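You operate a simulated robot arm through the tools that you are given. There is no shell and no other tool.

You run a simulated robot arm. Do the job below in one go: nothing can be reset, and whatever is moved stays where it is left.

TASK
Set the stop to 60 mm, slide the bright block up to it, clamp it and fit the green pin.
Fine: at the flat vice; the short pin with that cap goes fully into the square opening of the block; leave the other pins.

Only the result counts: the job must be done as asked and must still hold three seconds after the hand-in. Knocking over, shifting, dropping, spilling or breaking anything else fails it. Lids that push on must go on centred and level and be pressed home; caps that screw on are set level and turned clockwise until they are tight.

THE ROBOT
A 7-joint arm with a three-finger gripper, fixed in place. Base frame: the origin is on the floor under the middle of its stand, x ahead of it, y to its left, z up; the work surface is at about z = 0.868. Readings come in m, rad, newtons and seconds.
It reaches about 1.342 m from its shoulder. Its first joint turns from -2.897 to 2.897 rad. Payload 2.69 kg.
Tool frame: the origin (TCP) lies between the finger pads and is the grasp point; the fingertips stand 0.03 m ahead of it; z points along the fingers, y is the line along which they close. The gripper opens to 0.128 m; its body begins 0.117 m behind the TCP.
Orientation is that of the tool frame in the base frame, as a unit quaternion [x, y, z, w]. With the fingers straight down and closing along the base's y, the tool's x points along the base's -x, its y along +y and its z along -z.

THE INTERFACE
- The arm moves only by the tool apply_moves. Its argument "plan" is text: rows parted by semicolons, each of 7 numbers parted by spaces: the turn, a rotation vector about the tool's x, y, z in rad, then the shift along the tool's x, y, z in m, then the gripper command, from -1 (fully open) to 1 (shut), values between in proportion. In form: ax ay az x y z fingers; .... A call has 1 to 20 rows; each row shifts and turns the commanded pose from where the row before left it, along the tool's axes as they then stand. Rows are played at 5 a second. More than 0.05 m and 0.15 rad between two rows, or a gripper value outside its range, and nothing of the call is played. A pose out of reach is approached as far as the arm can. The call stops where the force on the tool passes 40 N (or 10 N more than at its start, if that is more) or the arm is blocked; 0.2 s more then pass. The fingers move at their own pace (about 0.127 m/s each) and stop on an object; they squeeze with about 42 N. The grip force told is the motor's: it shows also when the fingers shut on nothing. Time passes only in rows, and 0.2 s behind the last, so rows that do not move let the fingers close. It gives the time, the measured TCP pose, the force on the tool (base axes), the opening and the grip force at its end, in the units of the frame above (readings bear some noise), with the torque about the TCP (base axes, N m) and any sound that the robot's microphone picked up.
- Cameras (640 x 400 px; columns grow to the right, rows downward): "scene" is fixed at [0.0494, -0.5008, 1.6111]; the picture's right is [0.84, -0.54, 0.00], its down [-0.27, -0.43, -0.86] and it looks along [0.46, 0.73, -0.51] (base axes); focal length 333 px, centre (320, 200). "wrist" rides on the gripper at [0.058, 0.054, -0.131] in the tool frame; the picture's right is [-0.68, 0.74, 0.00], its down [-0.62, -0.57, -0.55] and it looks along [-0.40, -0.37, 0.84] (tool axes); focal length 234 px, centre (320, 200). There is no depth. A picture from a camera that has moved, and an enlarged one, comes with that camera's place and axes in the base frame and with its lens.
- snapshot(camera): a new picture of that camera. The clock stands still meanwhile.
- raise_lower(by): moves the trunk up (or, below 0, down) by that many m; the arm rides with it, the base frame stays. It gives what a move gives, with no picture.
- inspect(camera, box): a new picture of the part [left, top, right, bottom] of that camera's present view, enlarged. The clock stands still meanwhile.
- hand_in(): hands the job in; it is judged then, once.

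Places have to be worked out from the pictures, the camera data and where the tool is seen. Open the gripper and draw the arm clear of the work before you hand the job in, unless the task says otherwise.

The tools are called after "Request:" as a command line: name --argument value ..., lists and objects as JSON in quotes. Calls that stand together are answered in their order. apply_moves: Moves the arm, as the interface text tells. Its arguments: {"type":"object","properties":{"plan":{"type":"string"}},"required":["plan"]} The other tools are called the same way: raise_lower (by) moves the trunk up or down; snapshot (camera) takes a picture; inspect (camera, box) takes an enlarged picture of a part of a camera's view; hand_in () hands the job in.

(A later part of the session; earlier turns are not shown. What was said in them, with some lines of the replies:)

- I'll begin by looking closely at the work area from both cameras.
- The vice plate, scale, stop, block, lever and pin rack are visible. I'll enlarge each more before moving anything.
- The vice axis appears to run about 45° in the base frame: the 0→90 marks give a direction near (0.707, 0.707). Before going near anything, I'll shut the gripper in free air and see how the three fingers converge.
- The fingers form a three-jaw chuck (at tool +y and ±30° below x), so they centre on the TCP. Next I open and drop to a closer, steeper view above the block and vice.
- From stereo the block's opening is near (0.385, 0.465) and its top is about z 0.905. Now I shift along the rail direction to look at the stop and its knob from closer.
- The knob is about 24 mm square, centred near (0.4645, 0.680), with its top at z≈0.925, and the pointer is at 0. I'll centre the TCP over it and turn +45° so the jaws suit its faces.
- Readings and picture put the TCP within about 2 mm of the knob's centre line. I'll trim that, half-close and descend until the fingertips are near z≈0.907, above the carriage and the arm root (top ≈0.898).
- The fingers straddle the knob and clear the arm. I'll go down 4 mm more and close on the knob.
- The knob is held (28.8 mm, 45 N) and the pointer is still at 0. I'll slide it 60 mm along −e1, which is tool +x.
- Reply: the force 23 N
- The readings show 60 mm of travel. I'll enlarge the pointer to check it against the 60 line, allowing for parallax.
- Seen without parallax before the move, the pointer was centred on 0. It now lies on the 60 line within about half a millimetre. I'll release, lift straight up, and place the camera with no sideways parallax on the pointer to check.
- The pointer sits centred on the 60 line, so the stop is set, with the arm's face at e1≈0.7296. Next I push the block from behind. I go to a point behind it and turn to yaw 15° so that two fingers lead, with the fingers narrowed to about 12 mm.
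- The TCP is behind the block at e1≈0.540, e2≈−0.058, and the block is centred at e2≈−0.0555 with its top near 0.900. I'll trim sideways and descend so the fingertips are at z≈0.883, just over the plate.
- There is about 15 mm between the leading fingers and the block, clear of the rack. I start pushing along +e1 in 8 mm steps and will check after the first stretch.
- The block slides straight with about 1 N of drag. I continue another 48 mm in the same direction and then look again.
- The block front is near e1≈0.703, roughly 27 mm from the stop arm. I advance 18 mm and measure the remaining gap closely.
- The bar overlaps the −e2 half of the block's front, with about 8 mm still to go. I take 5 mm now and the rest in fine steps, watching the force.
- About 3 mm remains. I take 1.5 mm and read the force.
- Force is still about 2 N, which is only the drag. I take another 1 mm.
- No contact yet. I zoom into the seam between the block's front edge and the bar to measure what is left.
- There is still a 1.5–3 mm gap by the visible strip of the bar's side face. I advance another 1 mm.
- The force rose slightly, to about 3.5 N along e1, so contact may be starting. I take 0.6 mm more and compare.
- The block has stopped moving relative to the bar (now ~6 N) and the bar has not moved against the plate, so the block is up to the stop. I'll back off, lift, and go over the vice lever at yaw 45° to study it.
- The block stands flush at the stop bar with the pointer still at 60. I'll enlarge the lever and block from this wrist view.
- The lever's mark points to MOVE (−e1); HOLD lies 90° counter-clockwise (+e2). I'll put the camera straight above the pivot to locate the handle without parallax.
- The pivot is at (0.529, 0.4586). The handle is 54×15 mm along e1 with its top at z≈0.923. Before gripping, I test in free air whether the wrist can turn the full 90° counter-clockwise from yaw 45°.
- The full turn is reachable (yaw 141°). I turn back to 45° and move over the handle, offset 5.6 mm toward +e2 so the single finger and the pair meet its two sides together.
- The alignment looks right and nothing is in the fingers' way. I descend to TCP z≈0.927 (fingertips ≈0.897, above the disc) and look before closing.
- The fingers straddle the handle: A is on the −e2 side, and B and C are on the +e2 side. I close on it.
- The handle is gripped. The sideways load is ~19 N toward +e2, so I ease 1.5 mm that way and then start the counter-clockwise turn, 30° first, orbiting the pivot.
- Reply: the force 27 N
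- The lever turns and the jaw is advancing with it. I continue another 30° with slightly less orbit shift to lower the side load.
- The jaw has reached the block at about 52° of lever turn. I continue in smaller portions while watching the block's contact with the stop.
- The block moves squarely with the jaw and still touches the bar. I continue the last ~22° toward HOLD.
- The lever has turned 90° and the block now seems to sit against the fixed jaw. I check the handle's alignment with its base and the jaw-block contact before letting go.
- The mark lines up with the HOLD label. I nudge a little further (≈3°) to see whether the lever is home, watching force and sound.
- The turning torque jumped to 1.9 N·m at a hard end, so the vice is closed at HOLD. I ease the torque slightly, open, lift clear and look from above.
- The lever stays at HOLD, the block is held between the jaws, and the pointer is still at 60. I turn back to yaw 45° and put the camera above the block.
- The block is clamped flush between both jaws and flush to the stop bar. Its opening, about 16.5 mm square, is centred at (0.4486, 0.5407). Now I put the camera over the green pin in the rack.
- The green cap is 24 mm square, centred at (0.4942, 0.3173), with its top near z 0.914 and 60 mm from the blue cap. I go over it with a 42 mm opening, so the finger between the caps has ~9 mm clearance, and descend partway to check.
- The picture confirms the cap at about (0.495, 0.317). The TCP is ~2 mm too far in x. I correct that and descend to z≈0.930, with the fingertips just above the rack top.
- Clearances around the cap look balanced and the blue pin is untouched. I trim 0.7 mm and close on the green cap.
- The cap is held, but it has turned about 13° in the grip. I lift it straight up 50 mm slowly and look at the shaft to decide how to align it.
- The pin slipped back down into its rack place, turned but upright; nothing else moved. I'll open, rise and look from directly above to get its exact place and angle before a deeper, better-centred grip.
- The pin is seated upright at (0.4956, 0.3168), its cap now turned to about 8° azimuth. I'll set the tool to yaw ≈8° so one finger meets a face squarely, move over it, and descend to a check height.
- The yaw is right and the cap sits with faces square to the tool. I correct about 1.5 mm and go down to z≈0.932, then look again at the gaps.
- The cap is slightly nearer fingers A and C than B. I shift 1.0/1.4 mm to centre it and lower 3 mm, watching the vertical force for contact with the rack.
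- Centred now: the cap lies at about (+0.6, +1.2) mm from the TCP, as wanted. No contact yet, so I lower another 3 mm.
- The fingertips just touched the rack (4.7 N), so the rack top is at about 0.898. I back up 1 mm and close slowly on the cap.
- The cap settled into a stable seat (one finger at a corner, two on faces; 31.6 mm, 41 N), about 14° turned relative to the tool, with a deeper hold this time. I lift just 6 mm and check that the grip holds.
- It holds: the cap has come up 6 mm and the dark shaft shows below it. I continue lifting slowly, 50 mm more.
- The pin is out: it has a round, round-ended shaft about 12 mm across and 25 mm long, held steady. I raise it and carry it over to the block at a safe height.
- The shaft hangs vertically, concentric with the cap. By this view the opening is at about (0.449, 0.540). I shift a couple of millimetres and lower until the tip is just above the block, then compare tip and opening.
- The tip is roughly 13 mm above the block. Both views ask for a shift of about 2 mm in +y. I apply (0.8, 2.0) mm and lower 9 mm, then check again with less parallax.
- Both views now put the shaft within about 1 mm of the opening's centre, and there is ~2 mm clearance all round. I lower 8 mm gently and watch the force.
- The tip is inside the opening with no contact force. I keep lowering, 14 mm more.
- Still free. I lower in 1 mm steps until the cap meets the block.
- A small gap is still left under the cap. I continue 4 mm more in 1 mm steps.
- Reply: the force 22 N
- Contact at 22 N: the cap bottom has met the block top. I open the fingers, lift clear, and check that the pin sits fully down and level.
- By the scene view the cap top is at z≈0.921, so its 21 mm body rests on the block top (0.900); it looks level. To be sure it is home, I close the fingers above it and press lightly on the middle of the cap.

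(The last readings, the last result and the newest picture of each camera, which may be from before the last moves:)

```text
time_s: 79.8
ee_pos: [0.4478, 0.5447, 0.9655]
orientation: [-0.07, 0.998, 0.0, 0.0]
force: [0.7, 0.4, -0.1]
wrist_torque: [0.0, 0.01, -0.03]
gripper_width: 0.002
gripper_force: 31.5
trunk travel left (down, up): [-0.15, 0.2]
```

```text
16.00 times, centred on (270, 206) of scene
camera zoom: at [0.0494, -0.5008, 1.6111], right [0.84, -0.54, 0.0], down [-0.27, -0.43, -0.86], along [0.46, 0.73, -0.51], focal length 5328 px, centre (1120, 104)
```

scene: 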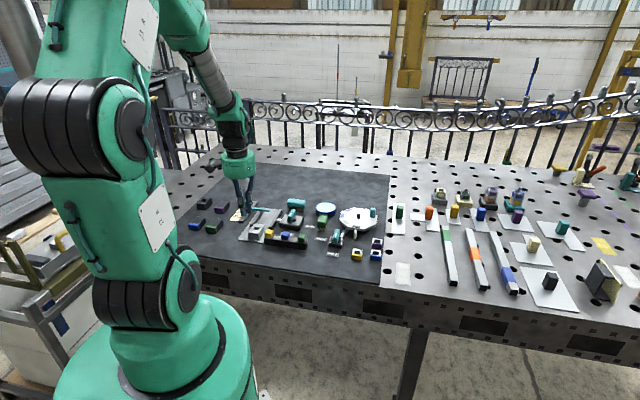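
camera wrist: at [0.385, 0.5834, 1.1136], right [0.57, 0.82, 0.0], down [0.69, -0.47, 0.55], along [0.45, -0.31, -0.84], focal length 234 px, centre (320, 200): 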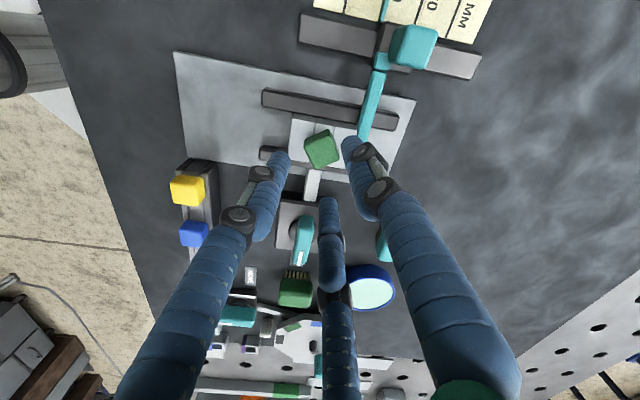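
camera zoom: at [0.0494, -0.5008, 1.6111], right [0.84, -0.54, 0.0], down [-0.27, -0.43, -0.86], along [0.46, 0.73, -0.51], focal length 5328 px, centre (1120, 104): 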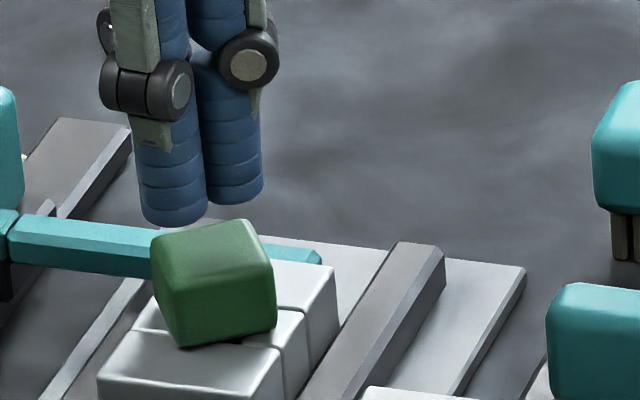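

The closed fingers are centred above the cap with about 15 mm to go. I lower and press in small steps.

Request:
apply_moves --plan "0 0 0 0 0 0.004 1; 0 0 0 0 0 0.003 1; 0 0 0 0 0 0.001 1; 0 0 0 0 0 0.001 1; 0 0 0 0 0 0.001 1; 0 0 0 0 0 0 1"

```text
time_s: 81.2
ee_pos: [0.4475, 0.5439, 0.9558]
orientation: [-0.07, 0.998, 0.0, 0.0]
force: [0.0, 0.6, 0.2]
wrist_torque: [-0.01, 0.01, 0.0]
gripper_width: 0.0022
gripper_force: 31.5
trunk travel left (down, up): [-0.15, 0.2]
```

No contact yet at z 0.956. I continue in 1 mm steps.

Request:
apply_moves --plan "0 0 0 0 0 0.001 1; 0 0 0 0 0 0.001 1; 0 0 0 0 0 0.001 1; 0 0 0 0 0 0 1"

Request:
inspect --camera "scene" --box '[254, 194, 286, 218]'

```text
time_s: 82.2
ee_pos: [0.4471, 0.5442, 0.9535]
orientation: [-0.07, 0.998, -0.001, 0.0]
force: [0.3, -0.1, -0.3]
wrist_torque: [0.0, 0.0, -0.01]
gripper_width: 0.002
gripper_force: 31.2
trunk travel left (down, up): [-0.15, 0.2]
```

```text
16.00 times, centred on (270, 206) of scene
camera zoom: at [0.0494, -0.5008, 1.6111], right [0.84, -0.54, 0.0], down [-0.27, -0.43, -0.86], along [0.46, 0.73, -0.51], focal length 5328 px, centre (1120, 104)
```

zoom: 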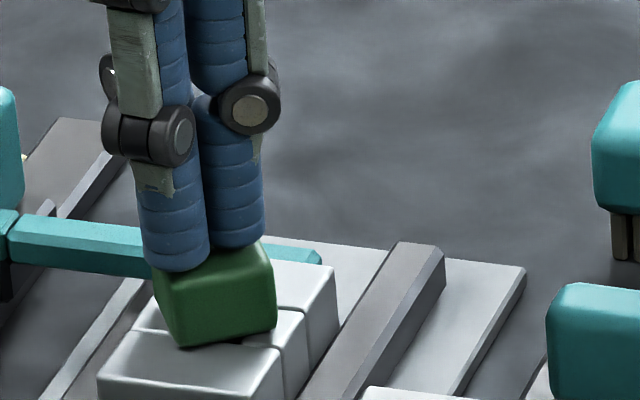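

Nearly touching. A few more 1 mm steps should bring a light press.

Request:
apply_moves --plan "0 0 0 0 0 0.001 1; 0 0 0 0 0 0.001 1; 0 0 0 0 0 0 1"

```text
time_s: 83.0
ee_pos: [0.4474, 0.5433, 0.9506]
orientation: [-0.069, 0.998, -0.001, 0.0]
force: [-1.4, 0.1, 2.4]
wrist_torque: [-0.04, 0.0, 0.02]
gripper_width: 0.0022
gripper_force: 31.2
trunk travel left (down, up): [-0.15, 0.2]
```

First touch at z≈0.951, which matches the cap top at 0.921. I press a bit more to see whether the pin moves down or is solid.

Request:
apply_moves --plan "0 0 0 0 0 0.001 1; 0 0 0 0 0 0.001 1; 0 0 0 0 0 0 1"

Request:
inspect --camera "scene" --box '[256, 200, 280, 218]'

```text
time_s: 83.8
ee_pos: [0.4477, 0.5435, 0.9501]
orientation: [-0.07, 0.998, 0.0, 0.001]
force: [-3.3, -5.5, 28.7]
wrist_torque: [-0.37, 0.11, 0.01]
gripper_width: 0.0062
gripper_force: 31.5
trunk travel left (down, up): [-0.15, 0.2]
```

```text
16.00 times, centred on (268, 209) of scene
camera zoom: at [0.0494, -0.5008, 1.6111], right [0.84, -0.54, 0.0], down [-0.27, -0.43, -0.86], along [0.46, 0.73, -0.51], focal length 5328 px, centre (1152, 56)
```

zoom: 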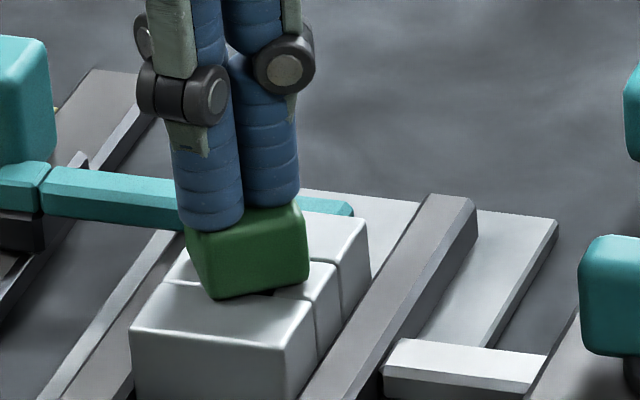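

The pin is solid at 29 N with no further travel. I lift off a little and take close-ups of the seated cap and, for comparison, of the blue cap in the rack, to be sure there is no gap under the green one.

Request:
apply_moves --plan "0 0 0 0 0 -0.004 1; 0 0 0 0 0 -0.03 1; 0 0 0 0 0 -0.04 1; 0 0 0 0 0 0 1"

Request:
inspect --camera "scene" --box '[260, 202, 276, 214]'

Request:
inspect --camera "scene" --box '[280, 226, 296, 238]'

Request:
inspect --camera "wrist" --box '[280, 90, 360, 150]'

```text
time_s: 84.8
ee_pos: [0.447, 0.5428, 1.0234]
orientation: [-0.07, 0.998, 0.0, 0.0]
force: [0.1, 0.6, 0.6]
wrist_torque: [0.04, -0.04, -0.02]
gripper_width: 0.0022
gripper_force: 31.5
trunk travel left (down, up): [-0.15, 0.2]
```

```text
16.00 times, centred on (268, 208) of scene
camera zoom: at [0.0494, -0.5008, 1.6111], right [0.84, -0.54, 0.0], down [-0.27, -0.43, -0.86], along [0.46, 0.73, -0.51], focal length 5328 px, centre (1152, 72)
```

zoom: 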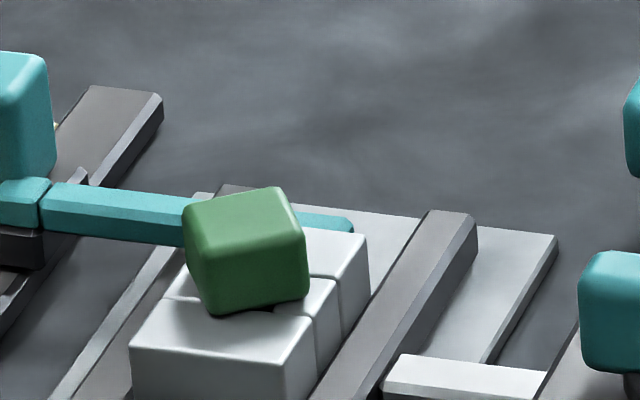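

```text
16.00 times, centred on (288, 232) of scene
camera zoom: at [0.0494, -0.5008, 1.6111], right [0.84, -0.54, 0.0], down [-0.27, -0.43, -0.86], along [0.46, 0.73, -0.51], focal length 5328 px, centre (832, -312)
```

zoom: 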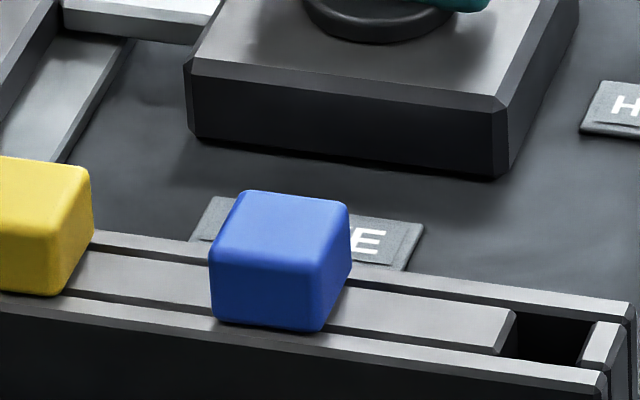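

```text
6.67 times, centred on (320, 120) of wrist
camera zoom: at [0.3809, 0.5882, 1.1538], right [0.57, 0.82, 0.0], down [0.69, -0.47, 0.55], along [0.45, -0.31, -0.84], focal length 1561 px, centre (320, 733)
```

zoom: 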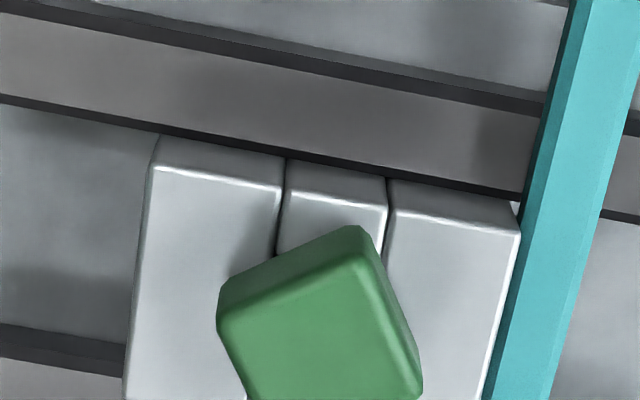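

Heights from touch suggest the cap bottom may stand up to 1–2 mm above the block top, within my error. To settle it, I'll back off to the free −x/+y side and tilt the wrist for a low, nearly horizontal look at the cap/block seam.

Request:
apply_moves --plan "0 0 0 0.02915 0.0261 0 0.5; 0 0 0 0.02915 0.0261 0 0; 0 0 0 0.02915 0.0261 0 0; 0 0 0 0.02915 0.0261 0 0; 0.0938 -0.104 0 0 0 0 0; 0.0938 -0.104 0 0 0 0 0; 0.0938 -0.104 0 0 0 0 0; 0.0938 -0.104 0 0 0 0 0; 0.0938 -0.104 0 0 0 0 0; 0 0 0 0 0 0 0"

Request:
snapshot --camera "wrist"

Request:
snapshot --camera "scene"

```text
time_s: 87.0
ee_pos: [0.3172, 0.6322, 1.0226]
orientation: [-0.065, 0.937, -0.212, 0.271]
force: [-0.4, 0.8, -0.7]
wrist_torque: [-0.02, -0.06, 0.01]
gripper_width: 0.064
gripper_force: 0.0
trunk travel left (down, up): [-0.15, 0.2]
```

```text
taken
camera wrist: at [0.1968, 0.7127, 1.0705], right [0.57, 0.82, 0.01], down [0.23, -0.17, 0.96], along [0.79, -0.54, -0.28], focal length 234 px, centre (320, 200)
```

wrist: 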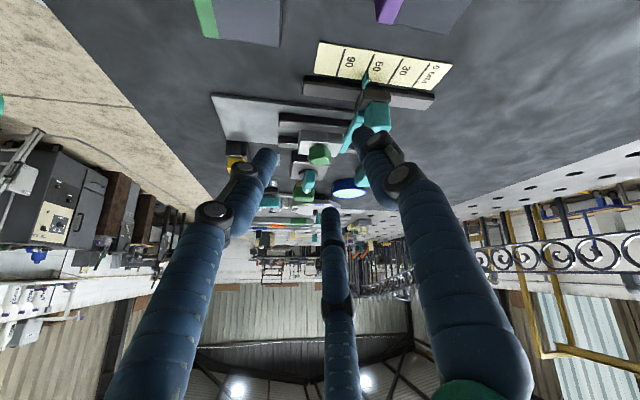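

```text
taken
```

scene: 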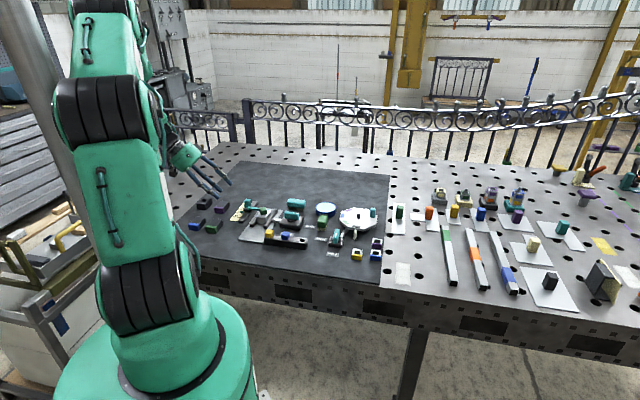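

The tilted view works (upside down). I zoom into the cap and block.

Request:
inspect --camera "wrist" --box '[290, 120, 350, 170]'

Request:
inspect --camera "wrist" --box '[305, 135, 335, 160]'

```text
8.00 times, centred on (320, 145) of wrist
camera zoom: at [0.1968, 0.7127, 1.0705], right [0.57, 0.82, 0.01], down [0.23, -0.17, 0.96], along [0.79, -0.54, -0.28], focal length 1873 px, centre (320, 640)
```

zoom: 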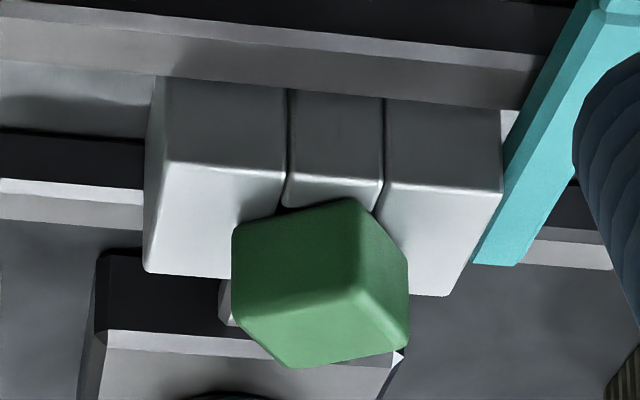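

```text
16.00 times, centred on (320, 148) of wrist
camera zoom: at [0.1968, 0.7127, 1.0705], right [0.57, 0.82, 0.01], down [0.23, -0.17, 0.96], along [0.79, -0.54, -0.28], focal length 3747 px, centre (320, 1040)
```

zoom: 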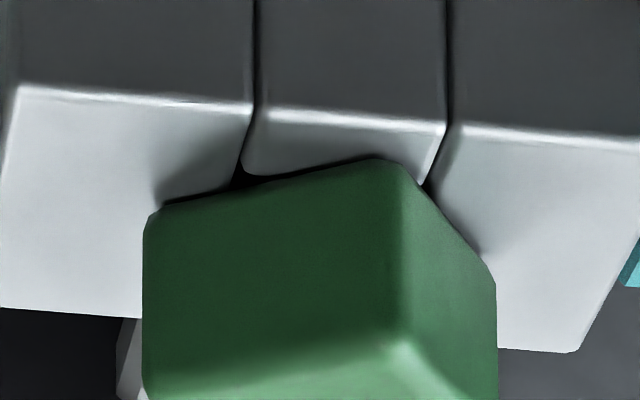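

The seam looks closed with contact shading, but the view is still 30° down. I lower the camera 65 mm for a flatter look; the fingers stay above everything nearby.

Request:
apply_moves --plan "0 0 0 0.0103 0.0093 0.0165 0; 0 0 0 0.0103 0.0093 0.0165 0; 0 0 0 0.0103 0.0093 0.0165 0; 0 0 0 0 0 0 0"

Request:
snapshot --camera "wrist"

Request:
inspect --camera "scene" --box '[170, 140, 290, 230]'

```text
time_s: 88.0
ee_pos: [0.319, 0.6327, 0.9584]
orientation: [-0.065, 0.937, -0.212, 0.27]
force: [0.1, 0.0, -0.2]
wrist_torque: [-0.01, -0.01, -0.02]
gripper_width: 0.0637
gripper_force: 0.1
trunk travel left (down, up): [-0.15, 0.2]
```

```text
taken
camera wrist: at [0.1985, 0.7134, 1.0065], right [0.57, 0.82, 0.01], down [0.23, -0.17, 0.96], along [0.79, -0.54, -0.29], focal length 234 px, centre (320, 200)
```

wrist: 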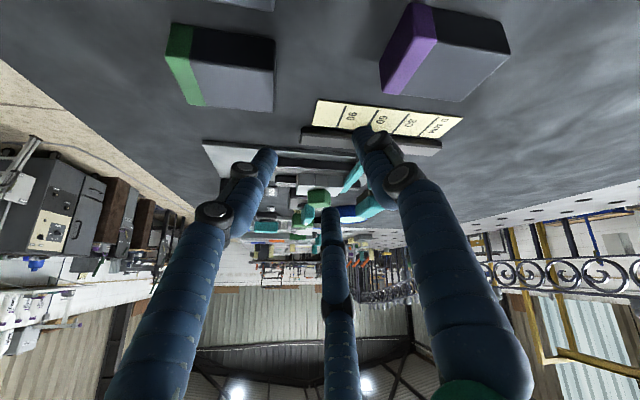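

```text
4.44 times, centred on (230, 185) of scene
camera zoom: at [0.0494, -0.5008, 1.6111], right [0.84, -0.54, 0.0], down [-0.27, -0.43, -0.86], along [0.46, 0.73, -0.51], focal length 1480 px, centre (720, 267)
```

zoom: 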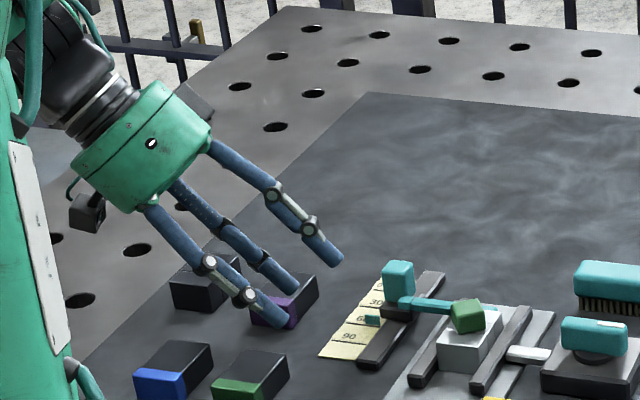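

Request:
inspect --camera "wrist" --box '[296, 175, 344, 215]'

Request:
inspect --camera "wrist" --box '[306, 180, 334, 202]'

```text
10.00 times, centred on (320, 195) of wrist
camera zoom: at [0.1985, 0.7134, 1.0065], right [0.57, 0.82, 0.01], down [0.23, -0.17, 0.96], along [0.79, -0.54, -0.29], focal length 2342 px, centre (320, 250)
```

zoom: 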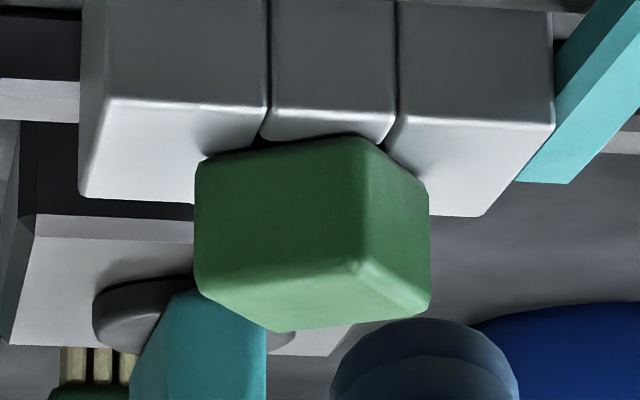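

```text
16.00 times, centred on (320, 191) of wrist
camera zoom: at [0.1985, 0.7134, 1.0065], right [0.57, 0.82, 0.01], down [0.23, -0.17, 0.96], along [0.79, -0.54, -0.29], focal length 3747 px, centre (320, 344)
```

zoom: 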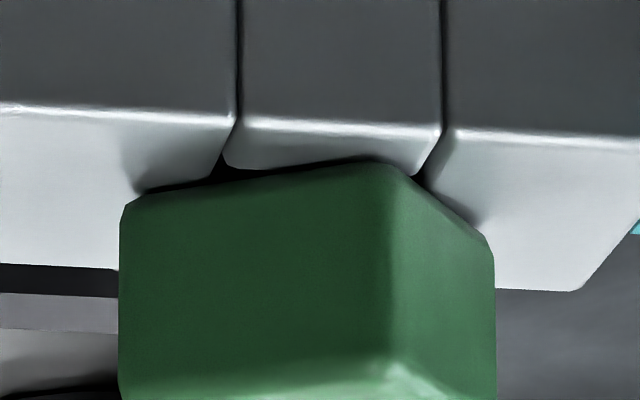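

At about 19° elevation, the cap bottom meets the block top with contact shading all along, it is level, and the press did not move it, so the pin is fully in. I raise, level the wrist again and do a last check from above.

Request:
apply_moves --plan "0 0 0 -0.0143 -0.0129 -0.023 0; 0 0 0 -0.0143 -0.0129 -0.023 0; 0 0 0 -0.0143 -0.0129 -0.023 0; -0.0938 0.104 0 0 0 0 0; -0.0938 0.104 0 0 0 0 0; -0.0938 0.104 0 0 0 0 0; -0.0938 0.104 0 0 0 0 0; -0.0938 0.104 0 0 0 0 0; 0 0 0 -0.03 0.02 -0.03 -0.5; 0 0 0 -0.03 0.02 -0.03 -0.5; 0 0 0 0 0 0 -0.5; 0 0 0 0 0 0 -0.5"

Request:
snapshot --camera "wrist"

Request:
inspect --camera "scene" --box '[225, 185, 321, 250]'

```text
time_s: 90.6
ee_pos: [0.3726, 0.6769, 1.1073]
orientation: [-0.07, 0.998, 0.0, -0.001]
force: [0.4, -0.2, 0.3]
wrist_torque: [-0.02, 0.01, 0.01]
gripper_width: 0.0959
gripper_force: 0.1
trunk travel left (down, up): [-0.15, 0.2]
```

```text
taken
camera wrist: at [0.307, 0.7219, 1.2392], right [0.57, 0.82, 0.0], down [0.69, -0.47, 0.55], along [0.45, -0.31, -0.84], focal length 234 px, centre (320, 200)
```

wrist: 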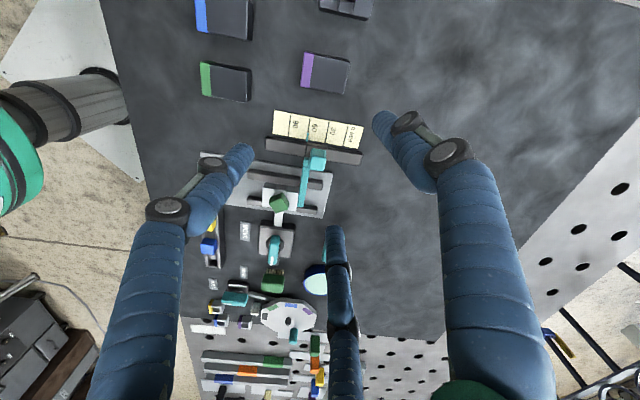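

```text
6.15 times, centred on (273, 218) of scene
camera zoom: at [0.0494, -0.5008, 1.6111], right [0.84, -0.54, 0.0], down [-0.27, -0.43, -0.86], along [0.46, 0.73, -0.51], focal length 2049 px, centre (609, 92)
```

zoom: 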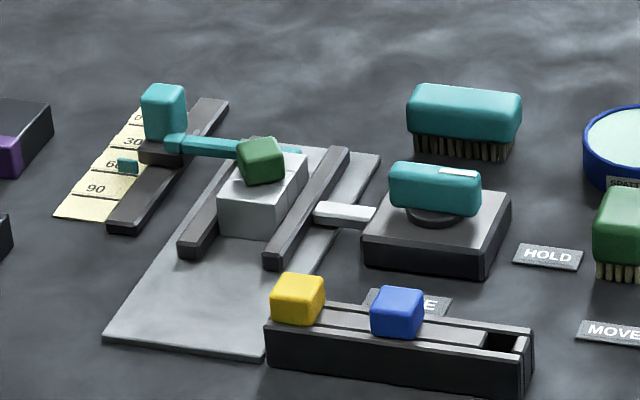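

Everything appears in place. I check the pointer on the scale (the camera is almost in its plane, so no parallax) and the block/bar contact once more.

Request:
inspect --camera "wrist" --box '[280, 105, 360, 155]'

Request:
inspect --camera "wrist" --box '[245, 165, 325, 265]'

```text
8.00 times, centred on (320, 130) of wrist
camera zoom: at [0.307, 0.7219, 1.2392], right [0.57, 0.82, 0.0], down [0.69, -0.47, 0.55], along [0.45, -0.31, -0.84], focal length 1873 px, centre (320, 760)
```

zoom: 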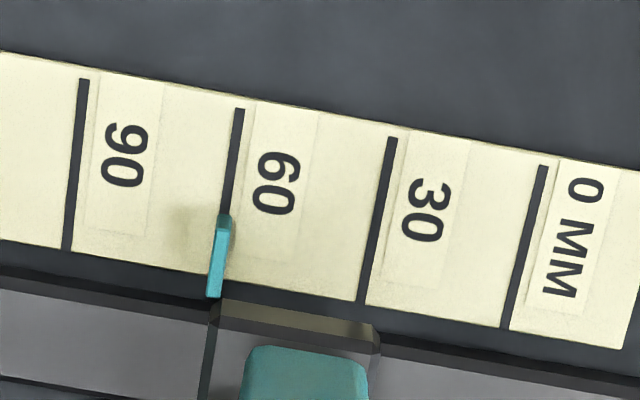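

```text
4.00 times, centred on (285, 215) of wrist
camera zoom: at [0.307, 0.7219, 1.2392], right [0.57, 0.82, 0.0], down [0.69, -0.47, 0.55], along [0.45, -0.31, -0.84], focal length 937 px, centre (460, 140)
```

zoom: 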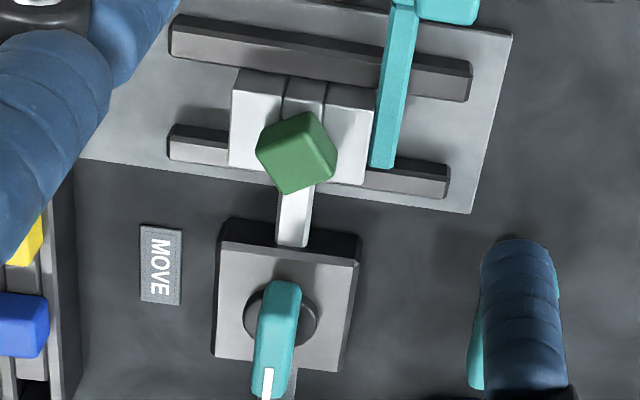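

The pointer is centred on 60, the block is flush with the bar, the lever is at HOLD, the pin is seated, and the other pins are untouched. I open fully and draw the arm further up and away.

Request:
apply_moves --plan "0 0 0 0 0 -0.04 -1; 0 0 0 0 0 -0.04 -1; 0 0 0 0 0 -0.03 -1; 0 0 0 0 0 0 -1; 0 0 0 0 0 0 -1"

Request:
inspect --camera "scene" --box '[225, 185, 321, 250]'

```text
time_s: 91.8
ee_pos: [0.3724, 0.6786, 1.2167]
orientation: [-0.07, 0.998, 0.0, 0.0]
force: [-1.0, 1.0, -0.4]
wrist_torque: [-0.01, -0.03, 0.03]
gripper_width: 0.1281
gripper_force: 0.0
trunk travel left (down, up): [-0.15, 0.2]
```

```text
6.15 times, centred on (273, 218) of scene
camera zoom: at [0.0494, -0.5008, 1.6111], right [0.84, -0.54, 0.0], down [-0.27, -0.43, -0.86], along [0.46, 0.73, -0.51], focal length 2049 px, centre (609, 92)
```

zoom: 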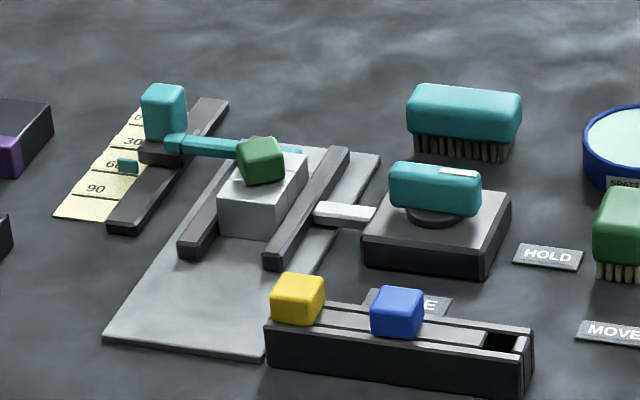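

The arm is clear with the gripper open, and the final picture shows the setup stable: stop at 60, block clamped against it, green pin in, other pins in place. I hand the job in.

Request:
hand_in

```text
The job is handed in.
```

The job is done and handed in. The stop is at 60 mm, the bright block is clamped against it, and the green pin is in the block's square opening.

- **Stop:** The pointer sits centred on the 60 line. I checked it after setting the stop and again at the end.
- **Block:** It is flush with the stop bar and held between both jaws. The vice lever is at HOLD.
- **Green pin:** Pressing on the cap with about 29 N did not move it. In a low-angle look the cap seemed level, with no visible gap. My height estimates could not rule out a gap of 1–2 mm under the cap.
- **First lift:** The pin slipped out of the grip on the first try and dropped back into its slot in the rack, turned but upright. The second grip held. The cap now sits at an angle to the block, but the shaft is round, so that does not affect the fit.
- **Everything else:** The yellow and blue pins were not touched. I saw nothing else moved in the vice area. The gripper is open and the arm is clear.
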